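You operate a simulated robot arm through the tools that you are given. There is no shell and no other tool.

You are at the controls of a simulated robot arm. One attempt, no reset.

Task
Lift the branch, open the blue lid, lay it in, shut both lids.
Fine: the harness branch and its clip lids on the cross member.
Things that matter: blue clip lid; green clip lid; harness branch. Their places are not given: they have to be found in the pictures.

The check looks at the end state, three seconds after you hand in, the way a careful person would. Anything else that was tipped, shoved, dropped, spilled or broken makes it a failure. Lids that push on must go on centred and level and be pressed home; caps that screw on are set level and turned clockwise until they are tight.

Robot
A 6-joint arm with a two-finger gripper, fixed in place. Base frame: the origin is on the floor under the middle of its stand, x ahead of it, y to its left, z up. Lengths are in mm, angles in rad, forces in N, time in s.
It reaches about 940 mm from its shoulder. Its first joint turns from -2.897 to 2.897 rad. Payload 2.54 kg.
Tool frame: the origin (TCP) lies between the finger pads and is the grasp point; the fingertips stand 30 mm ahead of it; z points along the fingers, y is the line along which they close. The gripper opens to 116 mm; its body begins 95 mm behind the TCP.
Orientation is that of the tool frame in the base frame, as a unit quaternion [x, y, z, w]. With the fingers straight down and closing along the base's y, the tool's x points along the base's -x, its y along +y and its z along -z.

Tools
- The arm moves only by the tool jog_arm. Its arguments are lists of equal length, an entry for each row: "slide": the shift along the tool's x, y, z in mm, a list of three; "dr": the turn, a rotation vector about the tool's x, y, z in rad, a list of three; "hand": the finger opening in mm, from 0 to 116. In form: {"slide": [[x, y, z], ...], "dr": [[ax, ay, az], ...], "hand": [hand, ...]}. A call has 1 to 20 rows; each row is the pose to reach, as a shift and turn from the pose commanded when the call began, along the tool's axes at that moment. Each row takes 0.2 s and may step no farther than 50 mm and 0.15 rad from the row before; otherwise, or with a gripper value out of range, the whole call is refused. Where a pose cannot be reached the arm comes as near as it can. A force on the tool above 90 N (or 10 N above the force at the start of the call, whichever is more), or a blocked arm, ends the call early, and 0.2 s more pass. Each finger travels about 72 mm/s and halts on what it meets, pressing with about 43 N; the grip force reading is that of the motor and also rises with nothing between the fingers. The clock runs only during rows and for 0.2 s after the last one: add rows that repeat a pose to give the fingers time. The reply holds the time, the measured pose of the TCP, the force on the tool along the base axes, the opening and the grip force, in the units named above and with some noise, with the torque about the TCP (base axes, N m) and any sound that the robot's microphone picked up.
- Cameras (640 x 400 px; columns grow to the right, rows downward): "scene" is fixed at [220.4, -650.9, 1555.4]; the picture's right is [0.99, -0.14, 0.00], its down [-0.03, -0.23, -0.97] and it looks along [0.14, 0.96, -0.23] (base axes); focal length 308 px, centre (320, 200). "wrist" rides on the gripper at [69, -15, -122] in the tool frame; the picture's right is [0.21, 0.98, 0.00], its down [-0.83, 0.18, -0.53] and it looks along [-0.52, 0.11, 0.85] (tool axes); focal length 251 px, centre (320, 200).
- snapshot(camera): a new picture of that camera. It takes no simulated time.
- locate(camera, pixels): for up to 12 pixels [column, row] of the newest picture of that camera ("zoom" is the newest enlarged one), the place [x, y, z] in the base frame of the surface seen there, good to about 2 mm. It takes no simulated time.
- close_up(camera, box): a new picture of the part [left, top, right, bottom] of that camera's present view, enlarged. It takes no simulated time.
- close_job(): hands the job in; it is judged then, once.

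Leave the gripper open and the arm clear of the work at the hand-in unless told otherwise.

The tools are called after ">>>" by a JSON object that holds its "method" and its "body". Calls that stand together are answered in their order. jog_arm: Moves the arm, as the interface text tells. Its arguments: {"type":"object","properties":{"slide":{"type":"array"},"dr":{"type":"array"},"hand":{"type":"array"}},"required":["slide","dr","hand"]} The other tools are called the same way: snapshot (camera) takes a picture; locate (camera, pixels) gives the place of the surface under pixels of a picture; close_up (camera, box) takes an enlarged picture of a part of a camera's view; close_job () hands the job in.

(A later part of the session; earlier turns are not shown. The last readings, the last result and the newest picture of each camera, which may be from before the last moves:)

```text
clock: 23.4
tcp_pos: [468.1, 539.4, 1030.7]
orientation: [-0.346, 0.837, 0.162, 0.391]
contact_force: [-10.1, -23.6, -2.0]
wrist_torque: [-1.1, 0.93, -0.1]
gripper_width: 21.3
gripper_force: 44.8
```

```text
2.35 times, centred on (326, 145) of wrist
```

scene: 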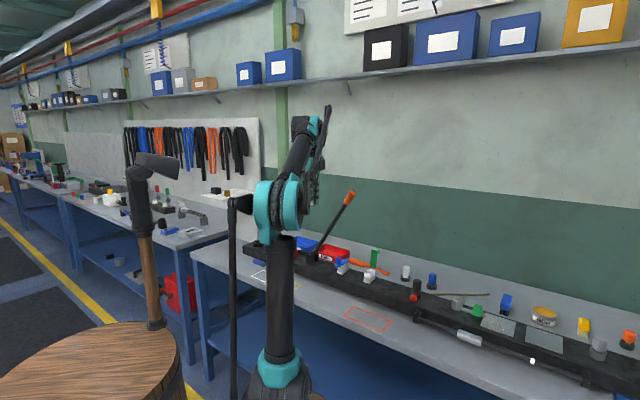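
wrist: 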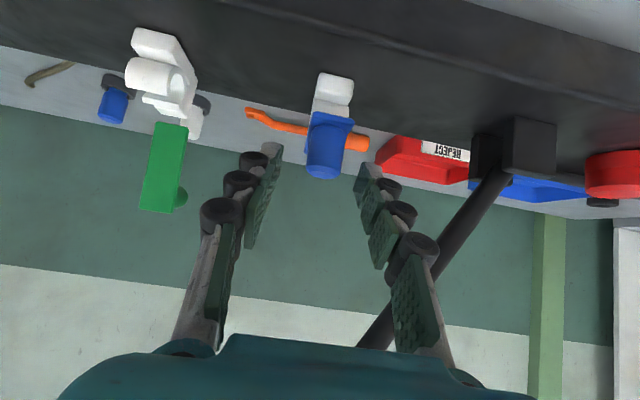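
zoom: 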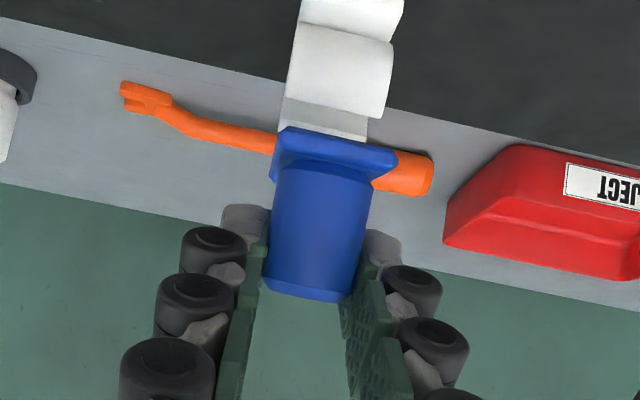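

The lid rises; there is about 24 N and 1.4 N m from the knob turning in the pads. To ease this I turn the tool a little with the lid while carrying on the arc from 20° to 60°.

>>> {"method": "jog_arm", "body": {"slide": [[-6.0, 0, 0.8], [-12.0, 0, 2.0], [-17.7, 0, 3.9], [-23.5, 0, 6.1], [-29, 0, 8.9], [-34.2, 0, 11.9], [-39.1, 0, 15.5], [-43.8, 0, 19.4]], "dr": [[0, 0.025, 0], [0, 0.05, 0], [0, 0.075, 0], [0, 0.1, 0], [0, 0.125, 0], [0, 0.15, 0], [0, 0.175, 0], [0, 0.2, 0]], "hand": [12, 12, 12, 12, 12, 12, 12, 12]}}

>>> {"method": "close_up", "body": {"camera": "scene", "box": [310, 205, 390, 285]}}

>>> {"method": "snapshot", "body": {"camera": "wrist"}}

```text
clock: 25.2
tcp_pos: [500.0, 571.0, 1054.2]
orientation: [-0.361, 0.872, 0.126, 0.305]
contact_force: [-6.1, -17.1, 9.6]
wrist_torque: [-0.85, 0.79, -0.05]
gripper_width: 21.3
gripper_force: 45.6
```

```text
5.00 times, centred on (350, 245) of scene
```

zoom: 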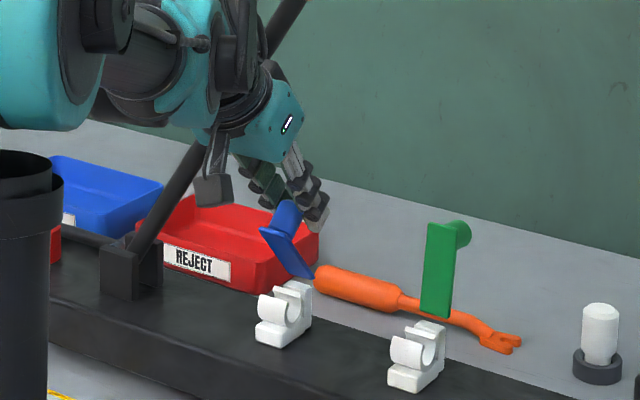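

```text
taken
```

wrist: 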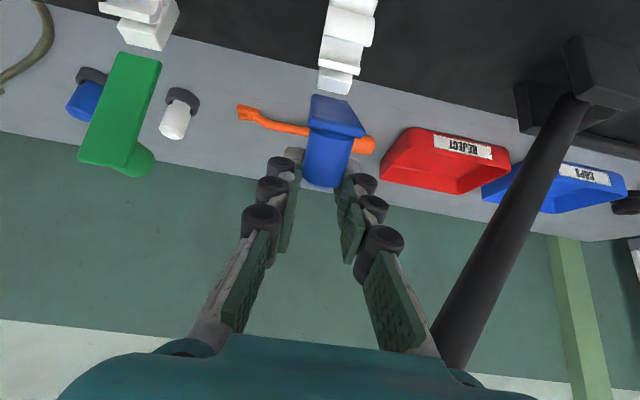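

The blue lid stands at about 60° and the branch is untouched, but the hand's body is getting near the raised branch. So I let go of the knob here, and then check whether the lid stays.

>>> {"method": "jog_arm", "body": {"slide": [[0, 0, 0], [0, 0, 0], [0, 0, -10], [0, 0, -30], [0, 0, -50]], "dr": [[0, 0, 0], [0, 0, 0], [0, 0, 0], [0, 0, 0], [0, 0, 0]], "hand": [32, 44, 44, 44, 44]}}

>>> {"method": "close_up", "body": {"camera": "scene", "box": [310, 185, 390, 285]}}

>>> {"method": "snapshot", "body": {"camera": "wrist"}}

```text
clock: 26.4
tcp_pos: [478.0, 549.7, 1093.4]
orientation: [-0.361, 0.872, 0.127, 0.306]
contact_force: [-0.2, 0.6, -0.6]
wrist_torque: [-0.05, 0.01, 0.01]
gripper_width: 44.1
gripper_force: 0.1
```

```text
4.00 times, centred on (350, 235) of scene
```

zoom: 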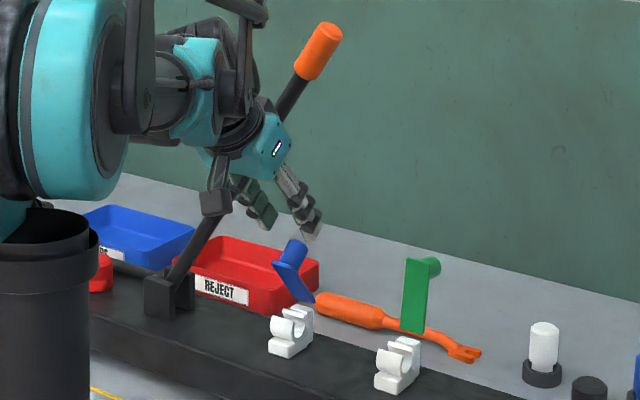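

```text
taken
```

wrist: 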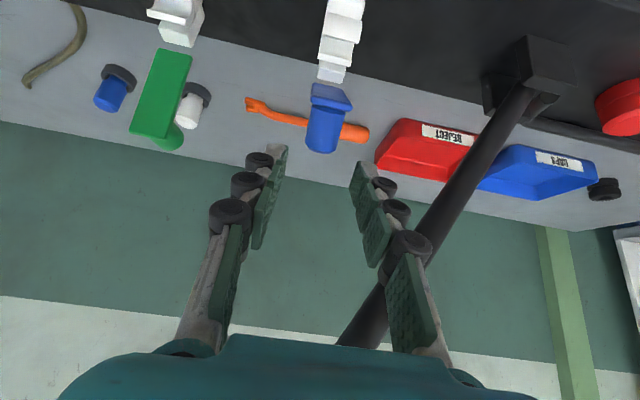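

The blue lid stays at about 60° on its own. It must go past vertical, so I pull back, tilt the tool to 60° from vertical, close the fingers and come down in front of the lid's underside (tip at v≈695, z≈1022).

>>> {"method": "jog_arm", "body": {"slide": [[23.5, 0, -18.7], [45.4, 0, -36.1], [64.1, 0, -12.6], [80.2, 0, 7.7], [80.2, 0, 7.7]], "dr": [[0, -0.1, 0], [0, -0.2, 0], [0, -0.3, 0], [0, -0.375, 0], [0, -0.375, 0]], "hand": [30, 16, 4, 2, 2]}}

>>> {"method": "close_up", "body": {"camera": "scene", "box": [310, 195, 390, 285]}}

>>> {"method": "snapshot", "body": {"camera": "wrist"}}

```text
clock: 27.6
tcp_pos: [437.3, 506.5, 1036.1]
orientation: [-0.331, 0.8, 0.191, 0.463]
contact_force: [0.5, 0.2, 0.0]
wrist_torque: [0.0, 0.01, -0.03]
gripper_width: 0.0
gripper_force: 28.9
```

```text
4.44 times, centred on (350, 240) of scene
```

zoom: 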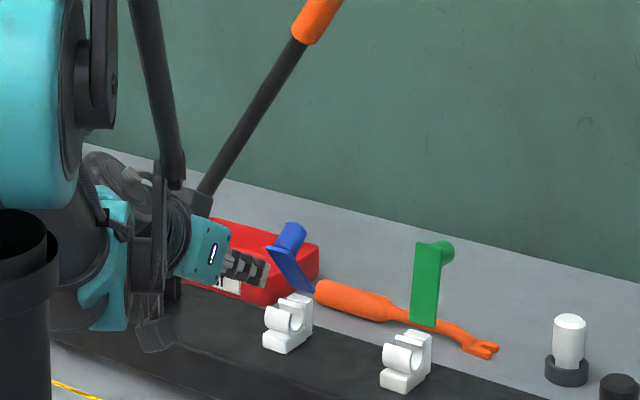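

```text
taken
```

wrist: 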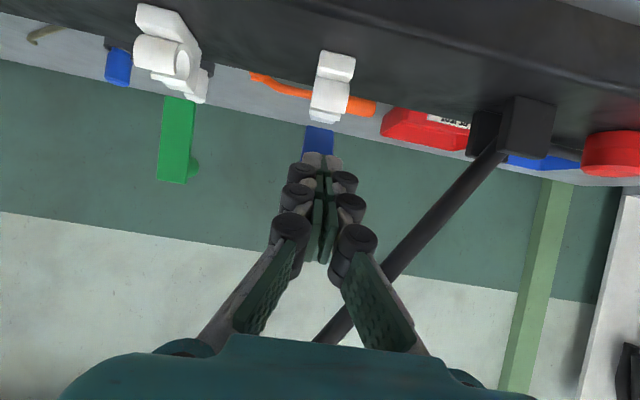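

I'm in place, with the tip at v≈693, z≈1021 and the lid's underside ahead. I push straight forward (along +v) 80 mm in small steps to take the lid past vertical.

>>> {"method": "jog_arm", "body": {"slide": [[-10, 0, 17.3], [-20, 0, 34.6], [-24, 0, 41.6], [-28, 0, 48.5], [-32, 0, 55.4], [-36, 0, 62.4], [-40, 0, 69.3]], "dr": [[0, 0, 0], [0, 0, 0], [0, 0, 0], [0, 0, 0], [0, 0, 0], [0, 0, 0], [0, 0, 0]], "hand": [2, 2, 2, 2, 2, 2, 2]}}

>>> {"method": "close_up", "body": {"camera": "scene", "box": [310, 195, 390, 285]}}

>>> {"method": "snapshot", "body": {"camera": "wrist"}}

```text
clock: 29.2
tcp_pos: [492.9, 565.2, 1034.9]
orientation: [-0.331, 0.8, 0.191, 0.462]
contact_force: [0.6, 0.5, -0.3]
wrist_torque: [0.03, 0.01, 0.01]
gripper_width: 0.2
gripper_force: 28.7
```

```text
4.44 times, centred on (350, 240) of scene
```

zoom: 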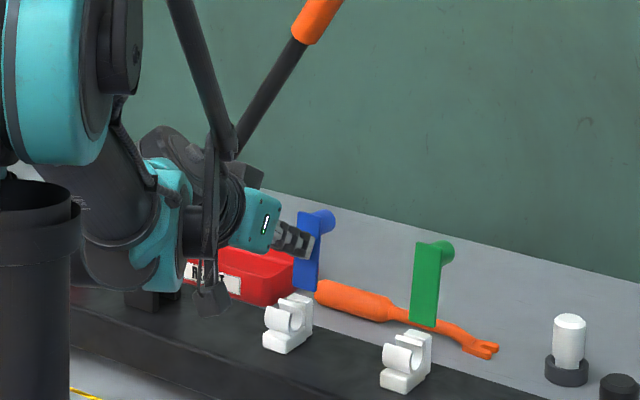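

```text
taken
```

wrist: 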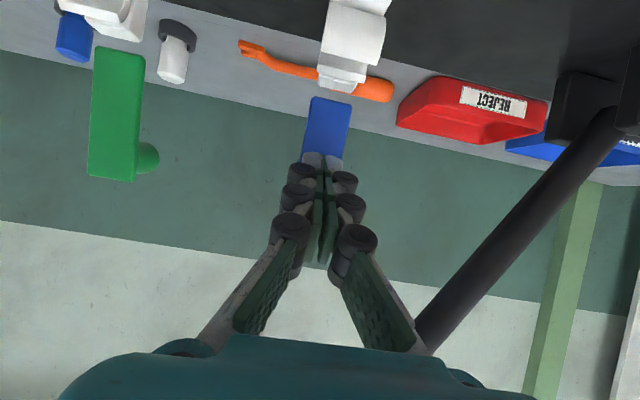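

The blue lid now stands as the green one does and there is no contact force. I draw the hand back 80 mm toward the robot and check both lids.

>>> {"method": "jog_arm", "body": {"slide": [[20, 0, -34.6], [40, 0, -69.3], [40, 0, -105]], "dr": [[0, 0, 0], [0, 0, 0], [0, 0, 0]], "hand": [2, 2, 2]}}

>>> {"method": "close_up", "body": {"camera": "scene", "box": [320, 215, 400, 285]}}

>>> {"method": "snapshot", "body": {"camera": "wrist"}}

```text
clock: 30.0
tcp_pos: [415.5, 485.1, 1052.3]
orientation: [-0.331, 0.8, 0.191, 0.463]
contact_force: [-0.2, 0.6, 0.2]
wrist_torque: [-0.04, 0.02, -0.01]
gripper_width: 0.0
gripper_force: 29.0
```

```text
5.71 times, centred on (360, 250) of scene
```

zoom: 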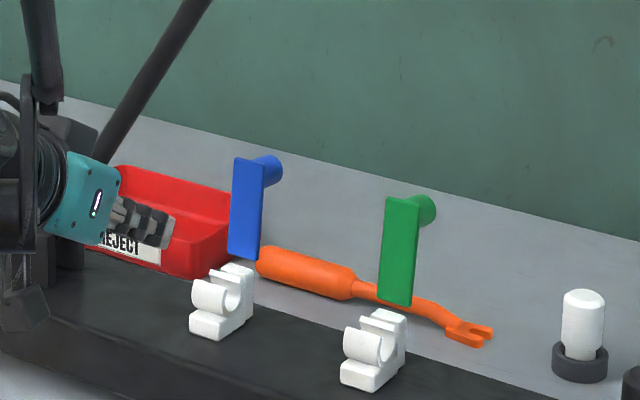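

```text
taken
```

wrist: 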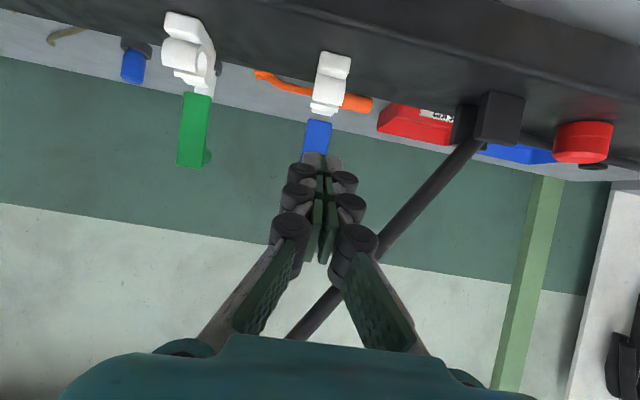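

Both lids now stand open. I measure both lids and the clip channels: blue top (248,168), blue bottom (245,248), green top (402,208), green bottom (398,295), clip parts (215,290), (232,275), (370,340), (388,325), (240,268), (392,316).

>>> {"method": "locate", "body": {"camera": "zoom", "pixels": [[248, 168], [245, 248], [402, 208], [398, 295], [205, 295], [230, 290], [360, 345], [385, 345], [237, 270], [390, 316], [222, 275], [375, 322]]}}

```text
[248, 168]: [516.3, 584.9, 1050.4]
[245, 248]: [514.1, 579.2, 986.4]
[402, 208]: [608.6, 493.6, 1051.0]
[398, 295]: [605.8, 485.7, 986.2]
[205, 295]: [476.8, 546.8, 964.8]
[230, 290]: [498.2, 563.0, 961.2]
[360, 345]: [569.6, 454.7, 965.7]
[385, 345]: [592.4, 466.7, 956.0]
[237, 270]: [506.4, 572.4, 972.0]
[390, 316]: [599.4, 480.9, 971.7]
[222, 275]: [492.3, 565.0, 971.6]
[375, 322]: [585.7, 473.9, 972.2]
```

Both lids are open at about 95°, and the clip mouths are centred at v≈740, right under the branch. Regripping the handle would be at the edge of reach, so I will lower the branch with the closed fingers laid across it from above. First I go to u -130, z 1185, then across over the branch to v 742.

>>> {"method": "jog_arm", "body": {"slide": [[-28.8, 20.2, -16.6], [-57.6, 40.5, -33.2], [-86.4, 60.7, -49.9], [-115.2, 81, -66.5], [-115.2, 81, -66.5]], "dr": [[0, 0, 0], [0, 0, 0], [0, 0, 0], [0, 0, 0], [0, 0, 0]], "hand": [0, 0, 0, 0, 0]}}

>>> {"method": "snapshot", "body": {"camera": "wrist"}}

>>> {"method": "close_up", "body": {"camera": "scene", "box": [270, 160, 390, 285]}}

```text
clock: 31.2
tcp_pos: [358.2, 542.1, 1187.5]
orientation: [-0.331, 0.8, 0.191, 0.463]
contact_force: [-1.3, -0.2, 0.7]
wrist_torque: [0.03, -0.01, 0.0]
gripper_width: 0.0
gripper_force: 28.7
```

```text
taken
```

wrist: 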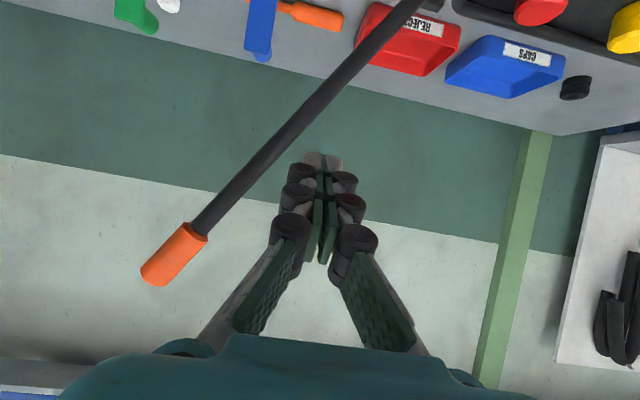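

```text
3.20 times, centred on (330, 222) of scene
```

zoom: 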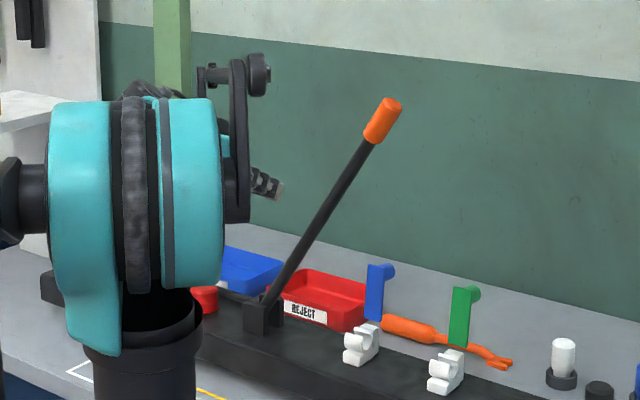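

I check the branch position from this view: pixels along it (400,10), (350,70), (300,120), (250,175), (205,230), (170,260).

>>> {"method": "locate", "body": {"camera": "wrist", "pixels": [[400, 15], [350, 73], [300, 122], [250, 175], [210, 220], [170, 260], [313, 122], [262, 178]]}}

```text
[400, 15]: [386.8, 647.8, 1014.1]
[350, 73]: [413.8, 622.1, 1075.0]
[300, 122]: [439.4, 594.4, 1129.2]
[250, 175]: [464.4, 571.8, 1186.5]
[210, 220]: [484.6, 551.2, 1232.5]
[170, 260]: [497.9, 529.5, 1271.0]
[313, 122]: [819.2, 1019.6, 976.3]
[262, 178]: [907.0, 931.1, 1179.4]
```

The branch is where I reckoned (about 58°). I take 12 mm more clearance (tool +y) and go forward 105 mm across, above the branch.

>>> {"method": "jog_arm", "body": {"slide": [[0, 12, 0], [-17.5, 12, 30.3], [-35, 12, 60.6], [-52.5, 12, 90.9], [-52.5, 12, 90.9]], "dr": [[0, 0, 0], [0, 0, 0], [0, 0, 0], [0, 0, 0], [0, 0, 0]], "hand": [0, 0, 0, 0, 0]}}

>>> {"method": "snapshot", "body": {"camera": "wrist"}}

>>> {"method": "close_up", "body": {"camera": "scene", "box": [270, 160, 390, 285]}}

```text
clock: 32.4
tcp_pos: [424.4, 626.5, 1186.9]
orientation: [-0.332, 0.799, 0.192, 0.462]
contact_force: [-0.8, 1.2, 0.2]
wrist_torque: [0.01, -0.01, 0.04]
gripper_width: 0.0
gripper_force: 29.0
```

```text
taken
```

wrist: 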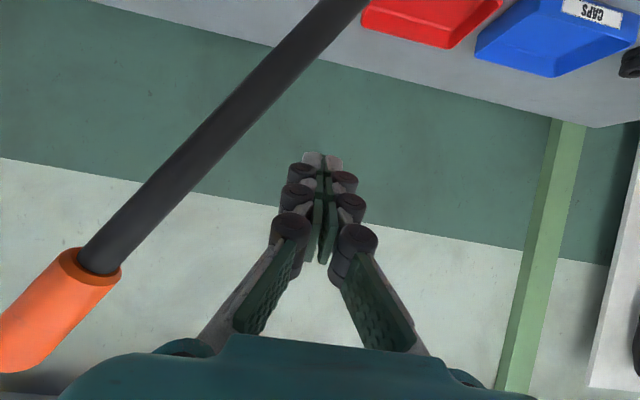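

```text
3.20 times, centred on (330, 222) of scene
```

zoom: 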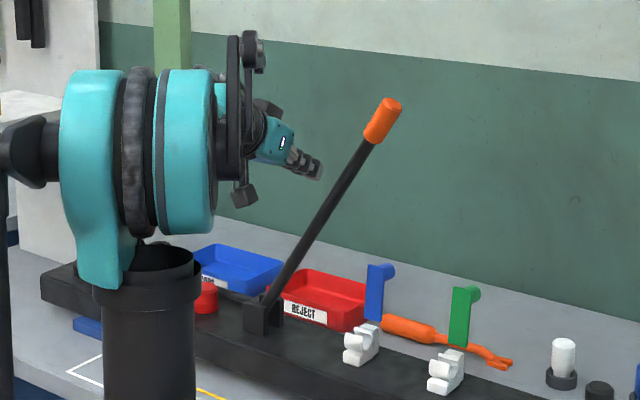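

The finger bar is above the branch on its upper side with nothing touching. I now push along the arc to lower the branch from 58° to about 40°.

>>> {"method": "jog_arm", "body": {"slide": [[7.4, -19.9, 4.3], [14.2, -36.7, 8.2], [21.5, -51.4, 12.4], [31.8, -69.1, 18.4], [43.6, -85.7, 25.2]], "dr": [[0, 0, 0], [0, 0, 0], [0, 0, 0], [0, 0, 0], [0, 0, 0]], "hand": [0, 0, 0, 0, 0]}}

>>> {"method": "close_up", "body": {"camera": "scene", "box": [270, 160, 420, 290]}}

>>> {"method": "snapshot", "body": {"camera": "wrist"}}

```text
clock: 33.6
tcp_pos: [484.5, 566.9, 1136.1]
orientation: [-0.332, 0.8, 0.192, 0.462]
contact_force: [0.0, 0.5, 0.1]
wrist_torque: [-0.01, 0.05, 0.01]
gripper_width: 0.0
gripper_force: 28.5
```

```text
3.08 times, centred on (345, 225) of scene
```

zoom: 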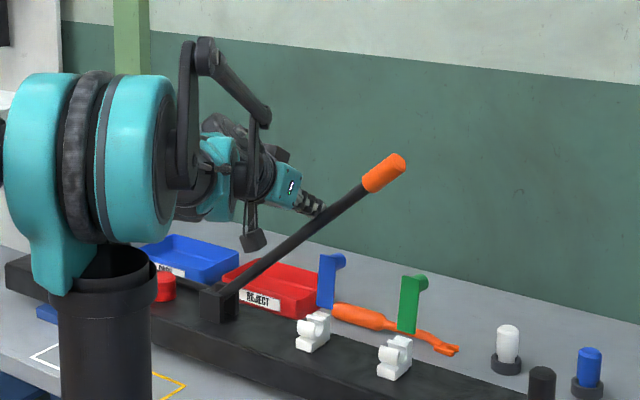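

```text
taken
```

wrist: 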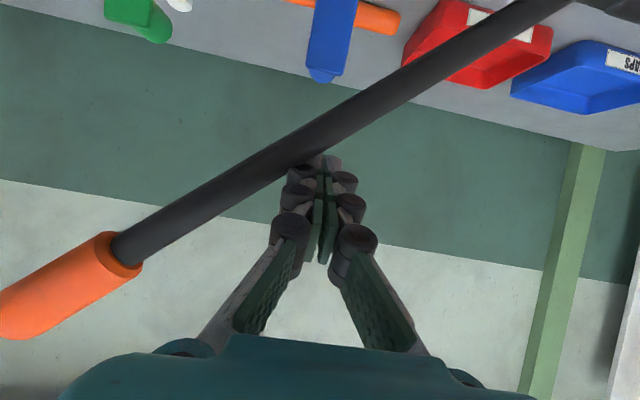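

The branch follows the finger down easily, now at about 42°. I continue along the arc to about 10°.

>>> {"method": "jog_arm", "body": {"slide": [[13.3, -15.5, 7.7], [27.8, -29.5, 16], [43.6, -42.2, 25.2], [60.3, -53, 34.8], [78, -62.1, 45.1], [96.6, -69.2, 55.8]], "dr": [[0, 0, 0], [0, 0, 0], [0, 0, 0], [0, 0, 0], [0, 0, 0], [0, 0, 0]], "hand": [0, 0, 0, 0, 0, 0]}}

>>> {"method": "close_up", "body": {"camera": "scene", "box": [300, 200, 420, 290]}}

>>> {"method": "snapshot", "body": {"camera": "wrist"}}

```text
clock: 35.0
tcp_pos: [532.7, 516.8, 1025.6]
orientation: [-0.332, 0.799, 0.192, 0.463]
contact_force: [0.1, 0.2, 0.5]
wrist_torque: [0.03, 0.03, 0.03]
gripper_width: 0.0
gripper_force: 28.9
```

```text
4.44 times, centred on (360, 245) of scene
```

zoom: 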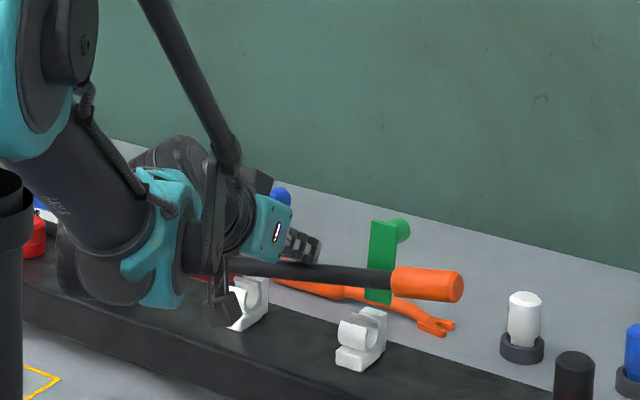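

```text
taken
```

wrist: 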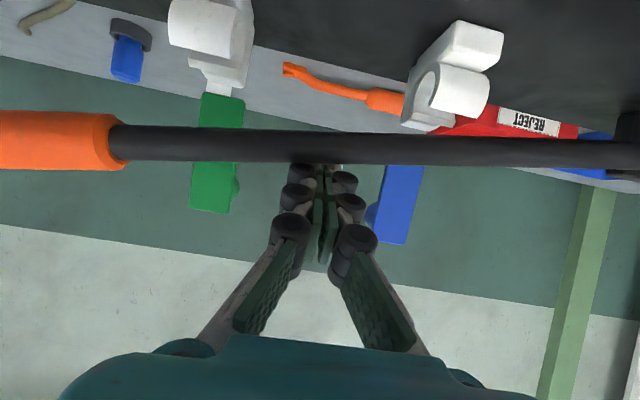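

The branch is at about 10°, above both clips, with all else clear. I lower further to about 2°, then check.

>>> {"method": "jog_arm", "body": {"slide": [[9.6, -2.5, 5.5], [19.1, -5, 11], [25, -6, 14.4], [30.7, -7.1, 17.7]], "dr": [[0, 0, 0], [0, 0, 0], [0, 0, 0], [0, 0, 0]], "hand": [0, 0, 0, 0]}}

>>> {"method": "close_up", "body": {"camera": "scene", "box": [300, 215, 400, 290]}}

>>> {"method": "close_up", "body": {"camera": "wrist", "box": [100, 40, 560, 260]}}

```text
clock: 36.0
tcp_pos: [536.7, 511.9, 990.1]
orientation: [-0.331, 0.8, 0.192, 0.463]
contact_force: [0.0, 0.0, -0.3]
wrist_torque: [0.03, 0.01, 0.04]
gripper_width: 0.0
gripper_force: 28.5
```

```text
5.33 times, centred on (350, 252) of scene
```

zoom: 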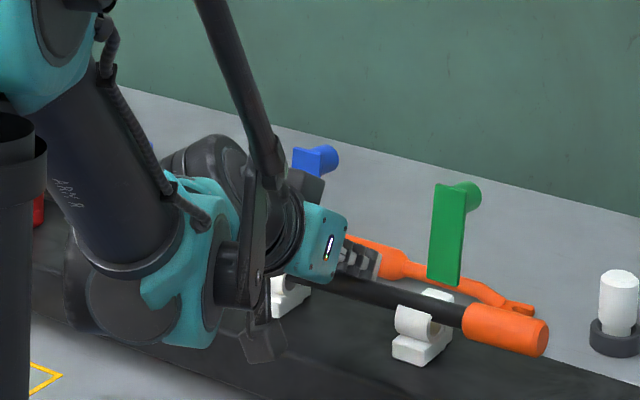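

```text
1.39 times, centred on (330, 150) of wrist
```

zoom: 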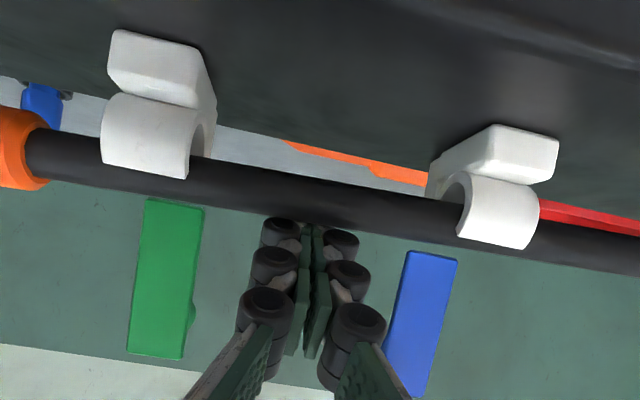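

The branch has entered both clip mouths. I press down in small steps, 9 mm more, reading the force.

>>> {"method": "jog_arm", "body": {"slide": [[2.6, -0.3, 1.5], [5.2, -0.6, 3], [7.8, -0.9, 4.5], [7.8, -0.9, 4.5]], "dr": [[0, 0, 0], [0, 0, 0], [0, 0, 0], [0, 0, 0]], "hand": [0, 0, 0, 0]}}

>>> {"method": "close_up", "body": {"camera": "wrist", "box": [100, 0, 560, 260]}}

```text
clock: 37.0
tcp_pos: [537.2, 511.5, 981.7]
orientation: [-0.332, 0.799, 0.193, 0.463]
contact_force: [4.4, 4.0, 24.9]
wrist_torque: [0.1, -0.12, 0.04]
gripper_width: 6.0
gripper_force: 27.8
```

```text
1.39 times, centred on (330, 130) of wrist
```

zoom: 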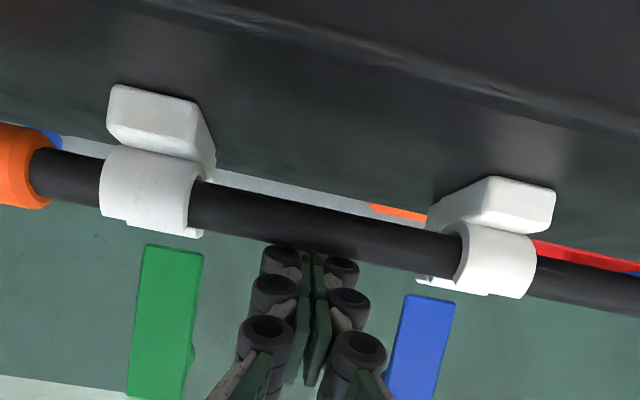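

The force rose to 25 N and the branch appears seated in both clips. I lift the hand 60 mm straight up and draw it back 100 mm toward the robot, then look.

>>> {"method": "jog_arm", "body": {"slide": [[-26, 0, -15], [-52, 0, -30], [-35, 0, -60], [-15, 0, -95], [5, 0, -130]], "dr": [[0, 0, 0], [0, 0, 0], [0, 0, 0], [0, 0, 0], [0, 0, 0]], "hand": [0, 0, 0, 0, 0]}}

>>> {"method": "close_up", "body": {"camera": "scene", "box": [300, 215, 400, 290]}}

>>> {"method": "snapshot", "body": {"camera": "wrist"}}

```text
clock: 38.2
tcp_pos: [457.0, 428.9, 1038.6]
orientation: [-0.332, 0.8, 0.192, 0.462]
contact_force: [0.0, 0.9, 0.8]
wrist_torque: [-0.05, 0.01, -0.04]
gripper_width: 0.2
gripper_force: 29.2
```

```text
5.33 times, centred on (350, 252) of scene
```

zoom: 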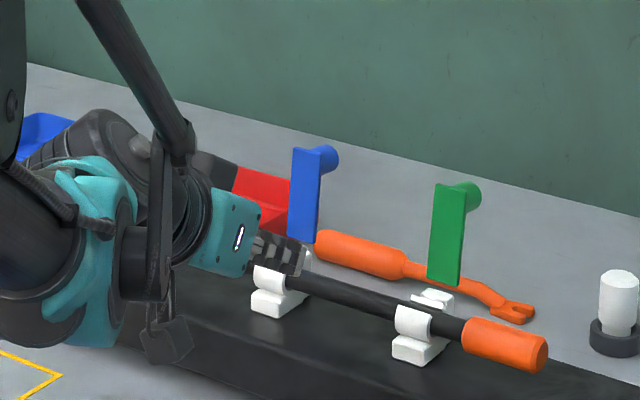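

```text
taken
```

wrist: 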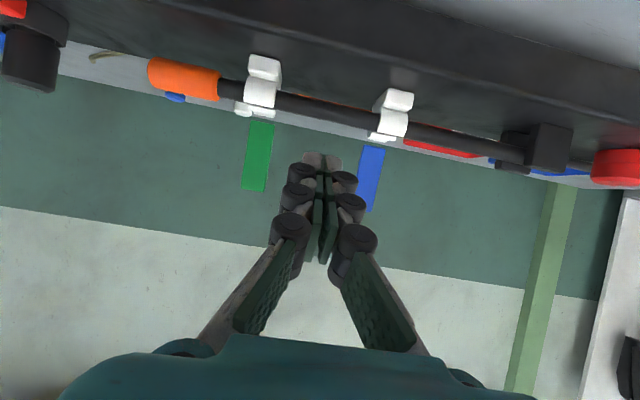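

The branch lies in both clips and both lids are open. I measure the branch top between the clips in the scene, at the handle and near the clip edges, to confirm that it is level.

>>> {"method": "close_up", "body": {"camera": "scene", "box": [330, 240, 400, 290]}}

>>> {"method": "locate", "body": {"camera": "zoom", "pixels": [[180, 162], [220, 176], [260, 190], [360, 232], [420, 248], [500, 268], [300, 175], [285, 215], [150, 150], [110, 130], [310, 190], [280, 240]]}}

```text
8.00 times, centred on (365, 265) of scene
```

zoom: 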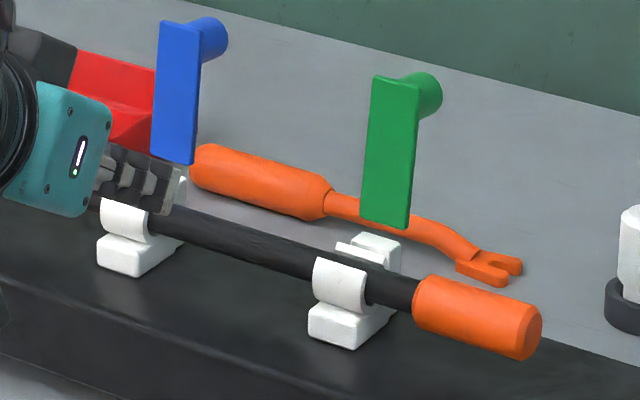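

```text
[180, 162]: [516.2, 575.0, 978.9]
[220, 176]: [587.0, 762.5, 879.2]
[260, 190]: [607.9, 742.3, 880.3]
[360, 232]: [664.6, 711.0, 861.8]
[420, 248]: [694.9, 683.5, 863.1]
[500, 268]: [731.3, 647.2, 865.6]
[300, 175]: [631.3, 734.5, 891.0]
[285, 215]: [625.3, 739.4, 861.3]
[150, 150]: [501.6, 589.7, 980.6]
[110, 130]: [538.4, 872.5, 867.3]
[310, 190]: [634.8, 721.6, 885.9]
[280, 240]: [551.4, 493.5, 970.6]
```

>>> {"method": "locate", "body": {"camera": "zoom", "pixels": [[200, 225], [240, 240], [290, 262], [395, 290], [390, 280], [450, 300], [440, 285], [335, 275], [125, 215], [345, 250], [375, 240], [300, 250]]}}

```text
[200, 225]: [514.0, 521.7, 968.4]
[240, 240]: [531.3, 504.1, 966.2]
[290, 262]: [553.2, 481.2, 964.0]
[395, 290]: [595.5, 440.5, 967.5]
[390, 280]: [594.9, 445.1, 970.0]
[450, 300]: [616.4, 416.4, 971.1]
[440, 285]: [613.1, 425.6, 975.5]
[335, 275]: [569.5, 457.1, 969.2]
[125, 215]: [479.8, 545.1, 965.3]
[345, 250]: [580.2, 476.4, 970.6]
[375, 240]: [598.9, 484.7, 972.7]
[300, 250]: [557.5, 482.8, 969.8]
```

The branch top is level at z≈969–970 along its length, so it lies in both clips. Next I shut the green lid. I raise the hand, tilt it to 30° from vertical and go over to the far side of the green lid at u 79 (TCP v≈833, z≈1180).

>>> {"method": "jog_arm", "body": {"slide": [[-30.3, -14.8, -17.5], [-60.6, -29.5, -35], [-90.9, -44.3, -52.5], [-121.2, -59, -70], [-141.9, -59, -34.2], [-162.5, -59, 1.6], [-183.2, -59, 37.3], [-203.8, -59, 73.1], [-224.5, -59, 108.9], [-224.5, -59, 108.9]], "dr": [[0, 0.131, 0], [0, 0.262, 0], [0, 0.393, 0], [0, 0.524, 0], [0, 0.524, 0], [0, 0.524, 0], [0, 0.524, 0], [0, 0.524, 0], [0, 0.524, 0], [0, 0.524, 0]], "hand": [0, 0, 0, 0, 0, 0, 0, 0, 0, 0]}}

>>> {"method": "snapshot", "body": {"camera": "wrist"}}

>>> {"method": "close_up", "body": {"camera": "scene", "box": [300, 200, 420, 290]}}

```text
clock: 40.4
tcp_pos: [645.7, 533.5, 1181.2]
orientation: [-0.37, 0.892, 0.099, 0.24]
contact_force: [-0.8, 0.4, 0.0]
wrist_torque: [0.0, 0.02, -0.01]
gripper_width: 0.0
gripper_force: 28.6
```

```text
taken
```

wrist: 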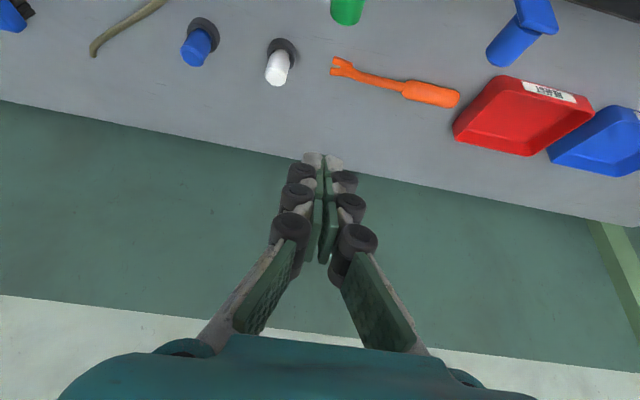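

```text
4.44 times, centred on (360, 245) of scene
```

zoom: 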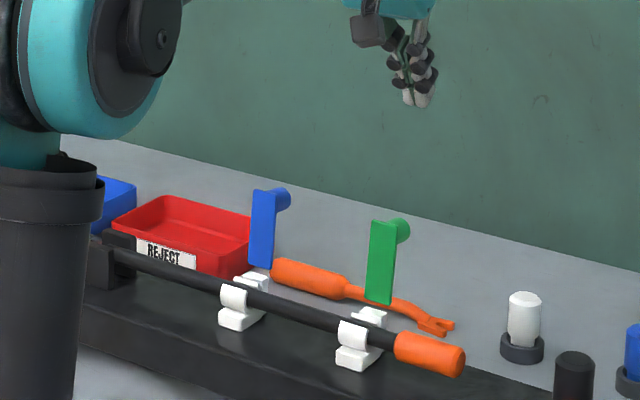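

I'm over the far side at u 79, v 834. I check where the knob ends of both lids are: green at wrist (347,12), blue at wrist (510,50), and in the scene zoom green knob (403,232), blue knob (283,198).

>>> {"method": "locate", "body": {"camera": "wrist", "pixels": [[347, 15], [347, 4], [335, 8], [361, 8], [500, 55], [512, 40], [530, 12]]}}

>>> {"method": "locate", "body": {"camera": "zoom", "pixels": [[403, 232], [403, 222], [408, 230], [383, 225], [283, 198], [288, 198], [263, 195]]}}

```text
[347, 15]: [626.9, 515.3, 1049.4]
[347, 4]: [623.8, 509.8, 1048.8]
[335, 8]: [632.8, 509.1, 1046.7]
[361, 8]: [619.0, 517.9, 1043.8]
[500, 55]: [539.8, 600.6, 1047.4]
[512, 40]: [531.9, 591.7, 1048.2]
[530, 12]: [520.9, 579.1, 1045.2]
```

```text
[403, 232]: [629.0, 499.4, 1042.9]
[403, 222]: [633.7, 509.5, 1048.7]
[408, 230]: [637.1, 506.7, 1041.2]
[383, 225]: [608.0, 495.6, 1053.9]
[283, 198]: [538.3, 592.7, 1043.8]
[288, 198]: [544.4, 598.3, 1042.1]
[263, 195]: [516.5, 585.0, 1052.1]
```

The green knob is at u 79, its end at v≈812 and its top at z≈1049. I descend 130 mm straight down behind it (tip to v≈849, z≈1025).

>>> {"method": "jog_arm", "body": {"slide": [[16.3, 0, 28.2], [32.5, 0, 56.3], [48.8, 0, 84.5], [65, 0, 112.6], [65, 0, 112.6]], "dr": [[0, 0, 0], [0, 0, 0], [0, 0, 0], [0, 0, 0], [0, 0, 0]], "hand": [0, 0, 0, 0, 0]}}

>>> {"method": "snapshot", "body": {"camera": "wrist"}}

>>> {"method": "close_up", "body": {"camera": "scene", "box": [320, 210, 420, 290]}}

```text
clock: 41.6
tcp_pos: [646.5, 532.0, 1050.6]
orientation: [-0.37, 0.892, 0.1, 0.24]
contact_force: [-0.3, 0.7, -0.3]
wrist_torque: [-0.03, 0.01, 0.02]
gripper_width: 0.2
gripper_force: 28.7
```

```text
taken
```

wrist: 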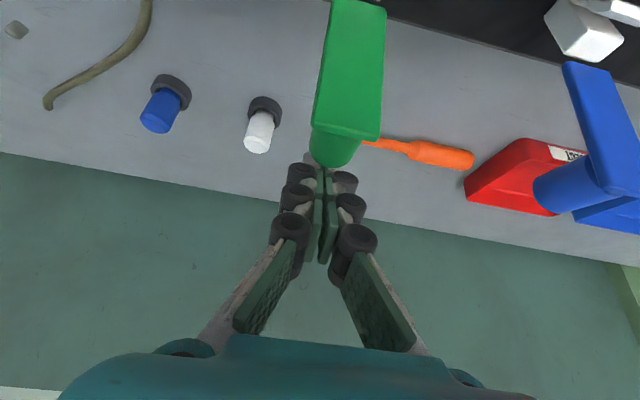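

```text
5.00 times, centred on (370, 250) of scene
```

zoom: 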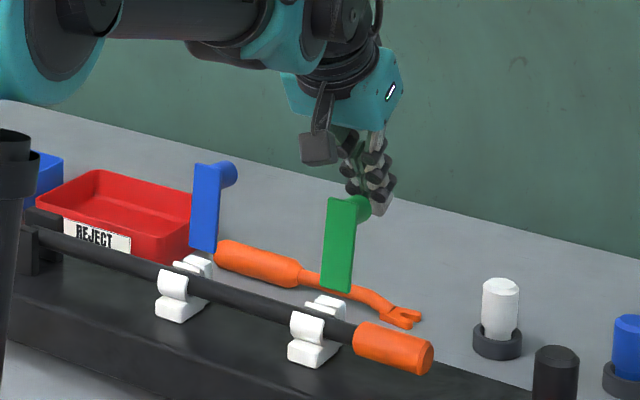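

The finger stands behind the green knob without touching. I sweep toward the robot (-v) 60 mm in small steps to swing the green lid over.

>>> {"method": "jog_arm", "body": {"slide": [[8.7, 0, -5], [17.3, 0, -10], [26, 0, -15], [34.6, 0, -20], [43.3, 0, -25], [52, 0, -30]], "dr": [[0, 0, 0], [0, 0, 0], [0, 0, 0], [0, 0, 0], [0, 0, 0], [0, 0, 0]], "hand": [0, 0, 0, 0, 0, 0]}}

>>> {"method": "snapshot", "body": {"camera": "wrist"}}

>>> {"method": "close_up", "body": {"camera": "scene", "box": [320, 210, 420, 290]}}

```text
clock: 42.4
tcp_pos: [629.9, 516.4, 1058.2]
orientation: [-0.368, 0.891, 0.101, 0.246]
contact_force: [7.7, 2.2, 16.6]
wrist_torque: [-0.06, 0.06, 0.03]
gripper_width: 5.9
gripper_force: 28.5
stopped in row 3: the force on the tool passed its limit at 100 N (the readings are from after the stop); the commanded pose is now the measured one
```

```text
taken
```

wrist: 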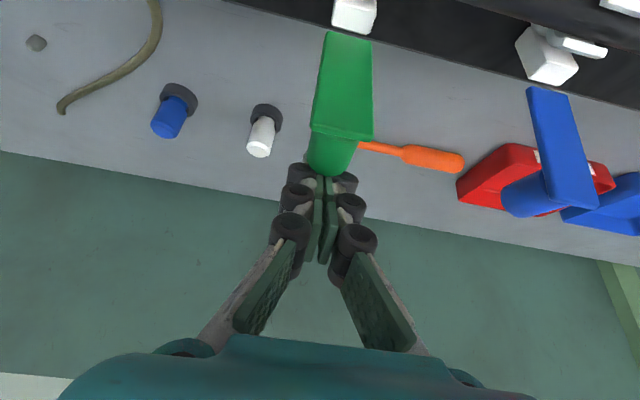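

```text
5.00 times, centred on (370, 250) of scene
```

zoom: 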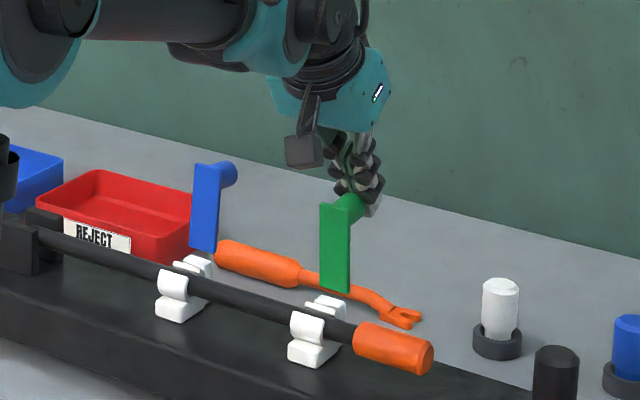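

The push ran up against friction: the slanted finger presses the knob end down as much as over, and the force cut-off came at 100 N. The lid, its hinge and the branch look undamaged. I back off 15 mm, go up 90 mm, make the tool vertical and open the fingers, to hold the knob between them instead.

>>> {"method": "jog_arm", "body": {"slide": [[-13, 0, 7.5], [-28, 0, -18.5], [-43, 0, -44.5], [-58, 0, -70.4], [-58, 0, -70.4]], "dr": [[0, 0, 0], [0, 0.13, 0], [0, 0.27, 0], [0, 0.4, 0], [0, 0.53, 0]], "hand": [0, 0, 20, 40, 50]}}

>>> {"method": "snapshot", "body": {"camera": "wrist"}}

>>> {"method": "close_up", "body": {"camera": "scene", "box": [330, 225, 410, 285]}}

```text
clock: 43.6
tcp_pos: [643.2, 526.2, 1146.7]
orientation: [-0.383, 0.924, -0.001, 0.002]
contact_force: [-0.5, -1.0, -0.4]
wrist_torque: [0.03, 0.0, 0.02]
gripper_width: 49.9
gripper_force: 0.0
```

```text
taken
```

wrist: 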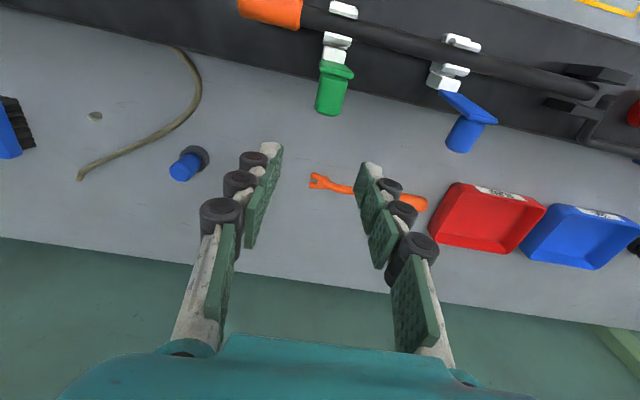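

```text
6.67 times, centred on (370, 255) of scene
```

zoom: 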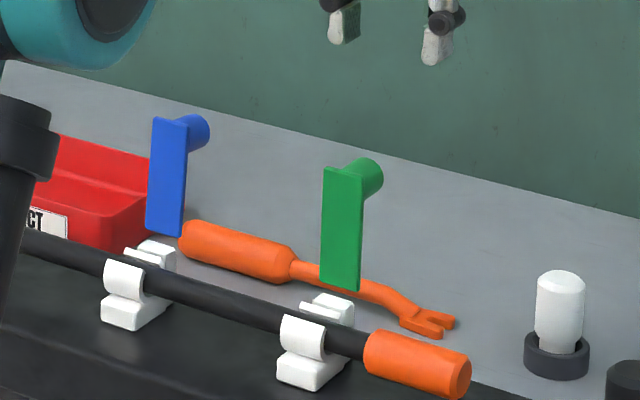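

The tool is vertical, fingers open at 50. I measure the green lid and knob again from the wrist view: knob (332,98), its end (328,112), plate top edge (338,68), knob sides (318,95), (346,95), and the branch above the clips.

>>> {"method": "locate", "body": {"camera": "wrist", "pixels": [[332, 90], [330, 105], [320, 98], [343, 98], [338, 70], [352, 72], [463, 130], [460, 145], [449, 135], [474, 135], [470, 105]]}}

>>> {"method": "locate", "body": {"camera": "zoom", "pixels": [[345, 180], [340, 275], [375, 175], [168, 130], [165, 225], [202, 130]]}}

```text
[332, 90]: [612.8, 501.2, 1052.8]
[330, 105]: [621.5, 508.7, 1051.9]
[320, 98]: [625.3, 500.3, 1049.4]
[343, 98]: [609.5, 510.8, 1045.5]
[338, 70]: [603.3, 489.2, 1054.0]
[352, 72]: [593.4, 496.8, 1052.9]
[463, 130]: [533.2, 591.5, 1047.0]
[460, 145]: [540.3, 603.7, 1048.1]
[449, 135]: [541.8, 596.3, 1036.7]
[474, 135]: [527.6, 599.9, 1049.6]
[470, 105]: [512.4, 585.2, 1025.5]
```

```text
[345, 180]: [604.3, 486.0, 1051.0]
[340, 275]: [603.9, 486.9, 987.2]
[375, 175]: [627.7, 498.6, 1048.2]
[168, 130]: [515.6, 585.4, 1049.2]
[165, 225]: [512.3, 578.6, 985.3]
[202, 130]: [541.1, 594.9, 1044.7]
```

The green lid now stands exactly upright (90°); the knob axis is at u 79, z 1042, and its end at v≈807. I move over it (tool +x 29, +y 3) and come down partway.

>>> {"method": "jog_arm", "body": {"slide": [[15, 1.5, 0], [29, 3, 0], [29, 3, 35], [29, 3, 65], [29, 3, 65]], "dr": [[0, 0, 0], [0, 0, 0], [0, 0, 0], [0, 0, 0], [0, 0, 0]], "hand": [50, 50, 50, 50, 50]}}

>>> {"method": "snapshot", "body": {"camera": "wrist"}}

```text
clock: 44.8
tcp_pos: [619.4, 508.8, 1079.9]
orientation: [-0.382, 0.924, 0.0, 0.003]
contact_force: [0.0, 0.1, 0.0]
wrist_torque: [-0.02, -0.03, 0.0]
gripper_width: 50.2
gripper_force: 0.0
```

```text
taken
```

wrist: 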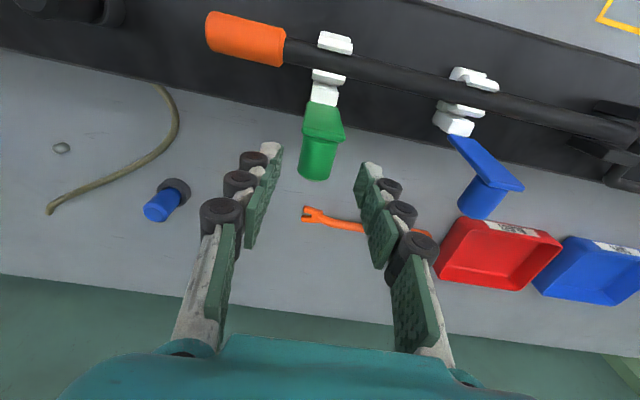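

The knob (315,160) is between the fingers. I go down 28 mm more and look.

>>> {"method": "jog_arm", "body": {"slide": [[0, 0, 14], [0, 0, 28], [0, 0, 28]], "dr": [[0, 0, 0], [0, 0, 0], [0, 0, 0]], "hand": [50, 50, 50]}}

>>> {"method": "close_up", "body": {"camera": "wrist", "box": [200, 80, 440, 280]}}

>>> {"method": "close_up", "body": {"camera": "scene", "box": [330, 225, 410, 285]}}

```text
clock: 45.6
tcp_pos: [617.7, 509.6, 1053.1]
orientation: [-0.383, 0.924, 0.0, 0.003]
contact_force: [0.3, -0.2, 0.3]
wrist_torque: [-0.03, 0.01, 0.02]
gripper_width: 50.2
gripper_force: 0.1
```

```text
2.00 times, centred on (320, 180) of wrist
```

zoom: 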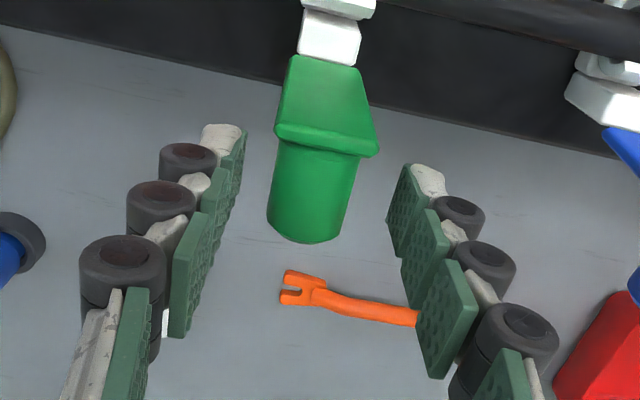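

```text
6.67 times, centred on (370, 255) of scene
```

zoom: 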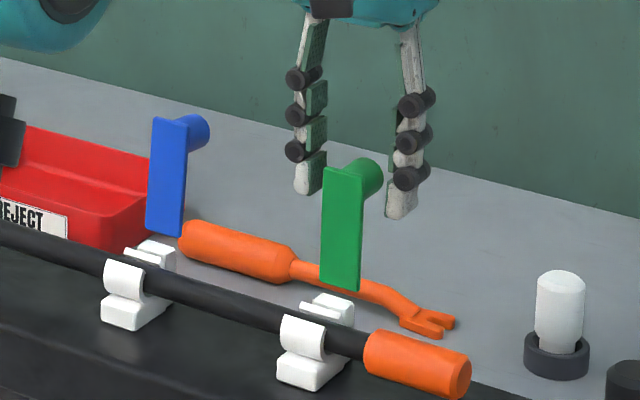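

The fingers straddle the green knob, centred. I close on it.

>>> {"method": "jog_arm", "body": {"slide": [[0, 0, 0], [0, 0, 0], [0, 0, 0], [0, 0, 0], [0, 0, 0]], "dr": [[0, 0, 0], [0, 0, 0], [0, 0, 0], [0, 0, 0], [0, 0, 0]], "hand": [36, 24, 16, 14, 14]}}

```text
clock: 46.8
tcp_pos: [618.9, 507.6, 1054.4]
orientation: [-0.382, 0.924, 0.0, 0.003]
contact_force: [11.1, -12.8, -3.5]
wrist_torque: [-0.2, -0.13, -0.01]
gripper_width: 25.6
gripper_force: 8.1
```

The fingers stopped at 25.6 mm with a 17 N side force along +u, so the knob is about 2 mm to +u. I shift along tool -y by 2 mm while closing.

>>> {"method": "jog_arm", "body": {"slide": [[0, -1, 0], [0, -2, 0], [0, -2, 0], [0, -2, 0]], "dr": [[0, 0, 0], [0, 0, 0], [0, 0, 0], [0, 0, 0]], "hand": [14, 14, 14, 14]}}

>>> {"method": "close_up", "body": {"camera": "wrist", "box": [200, 80, 440, 280]}}

```text
clock: 47.8
tcp_pos: [619.6, 508.0, 1054.5]
orientation: [-0.383, 0.924, 0.0, 0.003]
contact_force: [10.3, -8.3, -3.5]
wrist_torque: [0.02, -0.26, 0.02]
gripper_width: 23.4
gripper_force: 7.2
```

```text
2.00 times, centred on (320, 180) of wrist
```

zoom: 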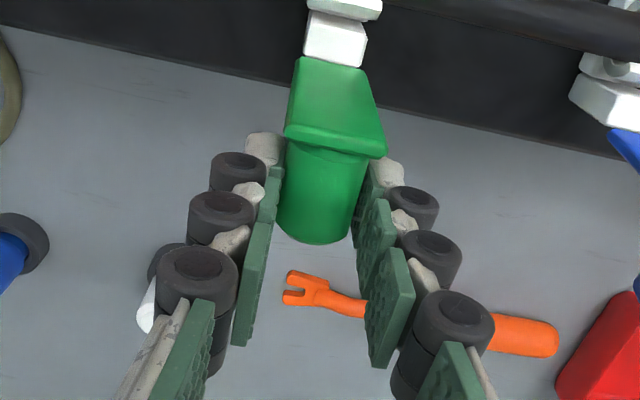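

The left finger touches, the right still has a small gap. I shift 2 mm more along tool -y.

>>> {"method": "jog_arm", "body": {"slide": [[0, -1, 0], [0, -2, 0], [0, -2, 0], [0, -2, 0]], "dr": [[0, 0, 0], [0, 0, 0], [0, 0, 0], [0, 0, 0]], "hand": [14, 14, 14, 14]}}

```text
clock: 48.8
tcp_pos: [620.3, 507.4, 1055.4]
orientation: [-0.381, 0.924, 0.001, 0.002]
contact_force: [4.7, 3.5, 10.3]
wrist_torque: [0.18, -0.13, 0.01]
gripper_width: 21.2
gripper_force: 45.1
```

The green knob is held (21.2 mm, 45 N) with little side load. I begin the closing swing about the hinge (v 770, z 975), turning the tool along with it, for the first 20°.

>>> {"method": "jog_arm", "body": {"slide": [[6.5, 0, -2], [13.2, 0, -3.7], [20, 0, -4.7], [26.9, 0, -5.1]], "dr": [[0, -0.058, 0], [0, -0.116, 0], [0, -0.175, 0], [0, -0.233, 0]], "hand": [14, 14, 14, 14]}}

>>> {"method": "close_up", "body": {"camera": "scene", "box": [330, 215, 410, 285]}}

```text
clock: 49.8
tcp_pos: [602.2, 487.9, 1056.3]
orientation: [-0.38, 0.917, 0.045, 0.11]
contact_force: [3.7, 13.8, -6.4]
wrist_torque: [0.86, -0.63, 0.02]
gripper_width: 21.4
gripper_force: 45.3
```

```text
5.71 times, centred on (370, 250) of scene
```

zoom: 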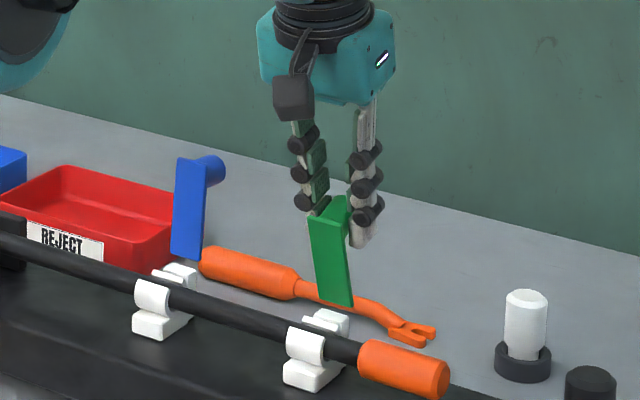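

The lid swings with a small force of about 13 N. I go on from 20° to 60° of the swing.

>>> {"method": "jog_arm", "body": {"slide": [[6.8, 0, -1.2], [13.5, 0, -2.3], [20.4, 0, -2.4], [27.3, 0, -2.3], [34.2, 0, -1.3], [40.9, 0, 0], [47.6, 0, 2.1], [54, 0, 4.6]], "dr": [[0, -0.058, 0], [0, -0.116, 0], [0, -0.174, 0], [0, -0.232, 0], [0, -0.29, 0], [0, -0.349, 0], [0, -0.407, 0], [0, -0.465, 0]], "hand": [14, 14, 14, 14, 14, 14, 14, 14]}}

>>> {"method": "close_up", "body": {"camera": "scene", "box": [330, 215, 410, 285]}}

```text
clock: 51.6
tcp_pos: [565.3, 451.3, 1039.7]
orientation: [-0.36, 0.867, 0.131, 0.319]
contact_force: [-2.4, 30.4, -4.9]
wrist_torque: [1.01, -0.42, 0.19]
gripper_width: 21.8
gripper_force: 45.1
```

```text
5.71 times, centred on (370, 250) of scene
```

zoom: 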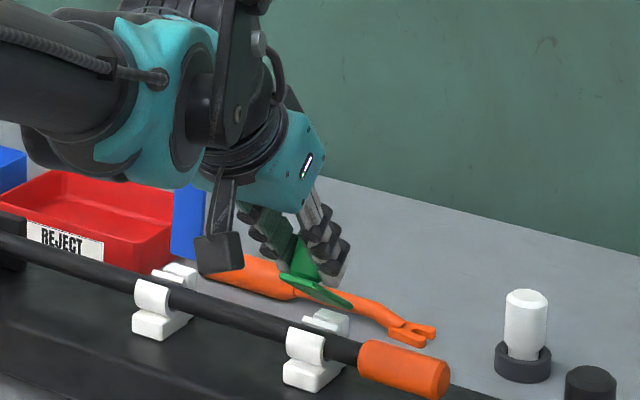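

The lid is at about 30° from shut. There is about 23 N sideways along -u, so I add a 2 mm shift along tool +y and continue the swing to about 5° from shut.

>>> {"method": "jog_arm", "body": {"slide": [[0, 1.5, 0], [6.8, 2, 0], [13.8, 2, 0.6], [20.6, 2, 1.7], [27.2, 2, 3.4], [33.9, 2, 5.7]], "dr": [[0, 0, 0], [0, -0.058, 0], [0, -0.116, 0], [0, -0.175, 0], [0, -0.233, 0], [0, -0.291, 0]], "hand": [14, 14, 14, 14, 14, 14]}}

>>> {"method": "close_up", "body": {"camera": "scene", "box": [330, 215, 410, 285]}}

>>> {"method": "snapshot", "body": {"camera": "wrist"}}

```text
clock: 53.0
tcp_pos: [550.8, 436.8, 1013.2]
orientation: [-0.337, 0.812, 0.182, 0.441]
contact_force: [22.9, 24.4, 3.9]
wrist_torque: [1.19, -1.08, -0.02]
gripper_width: 22.3
gripper_force: 45.0
```

```text
5.71 times, centred on (370, 250) of scene
```

zoom: 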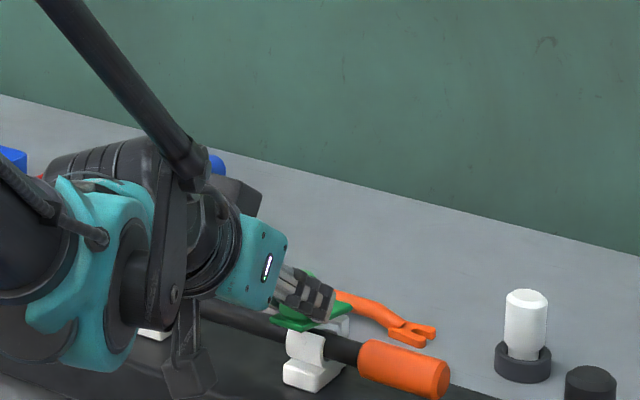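

```text
taken
```

wrist: 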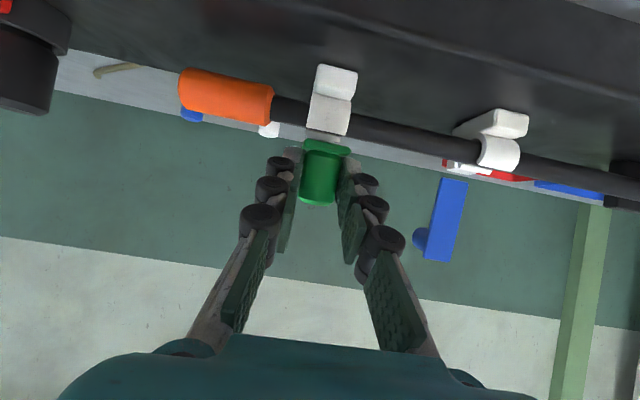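

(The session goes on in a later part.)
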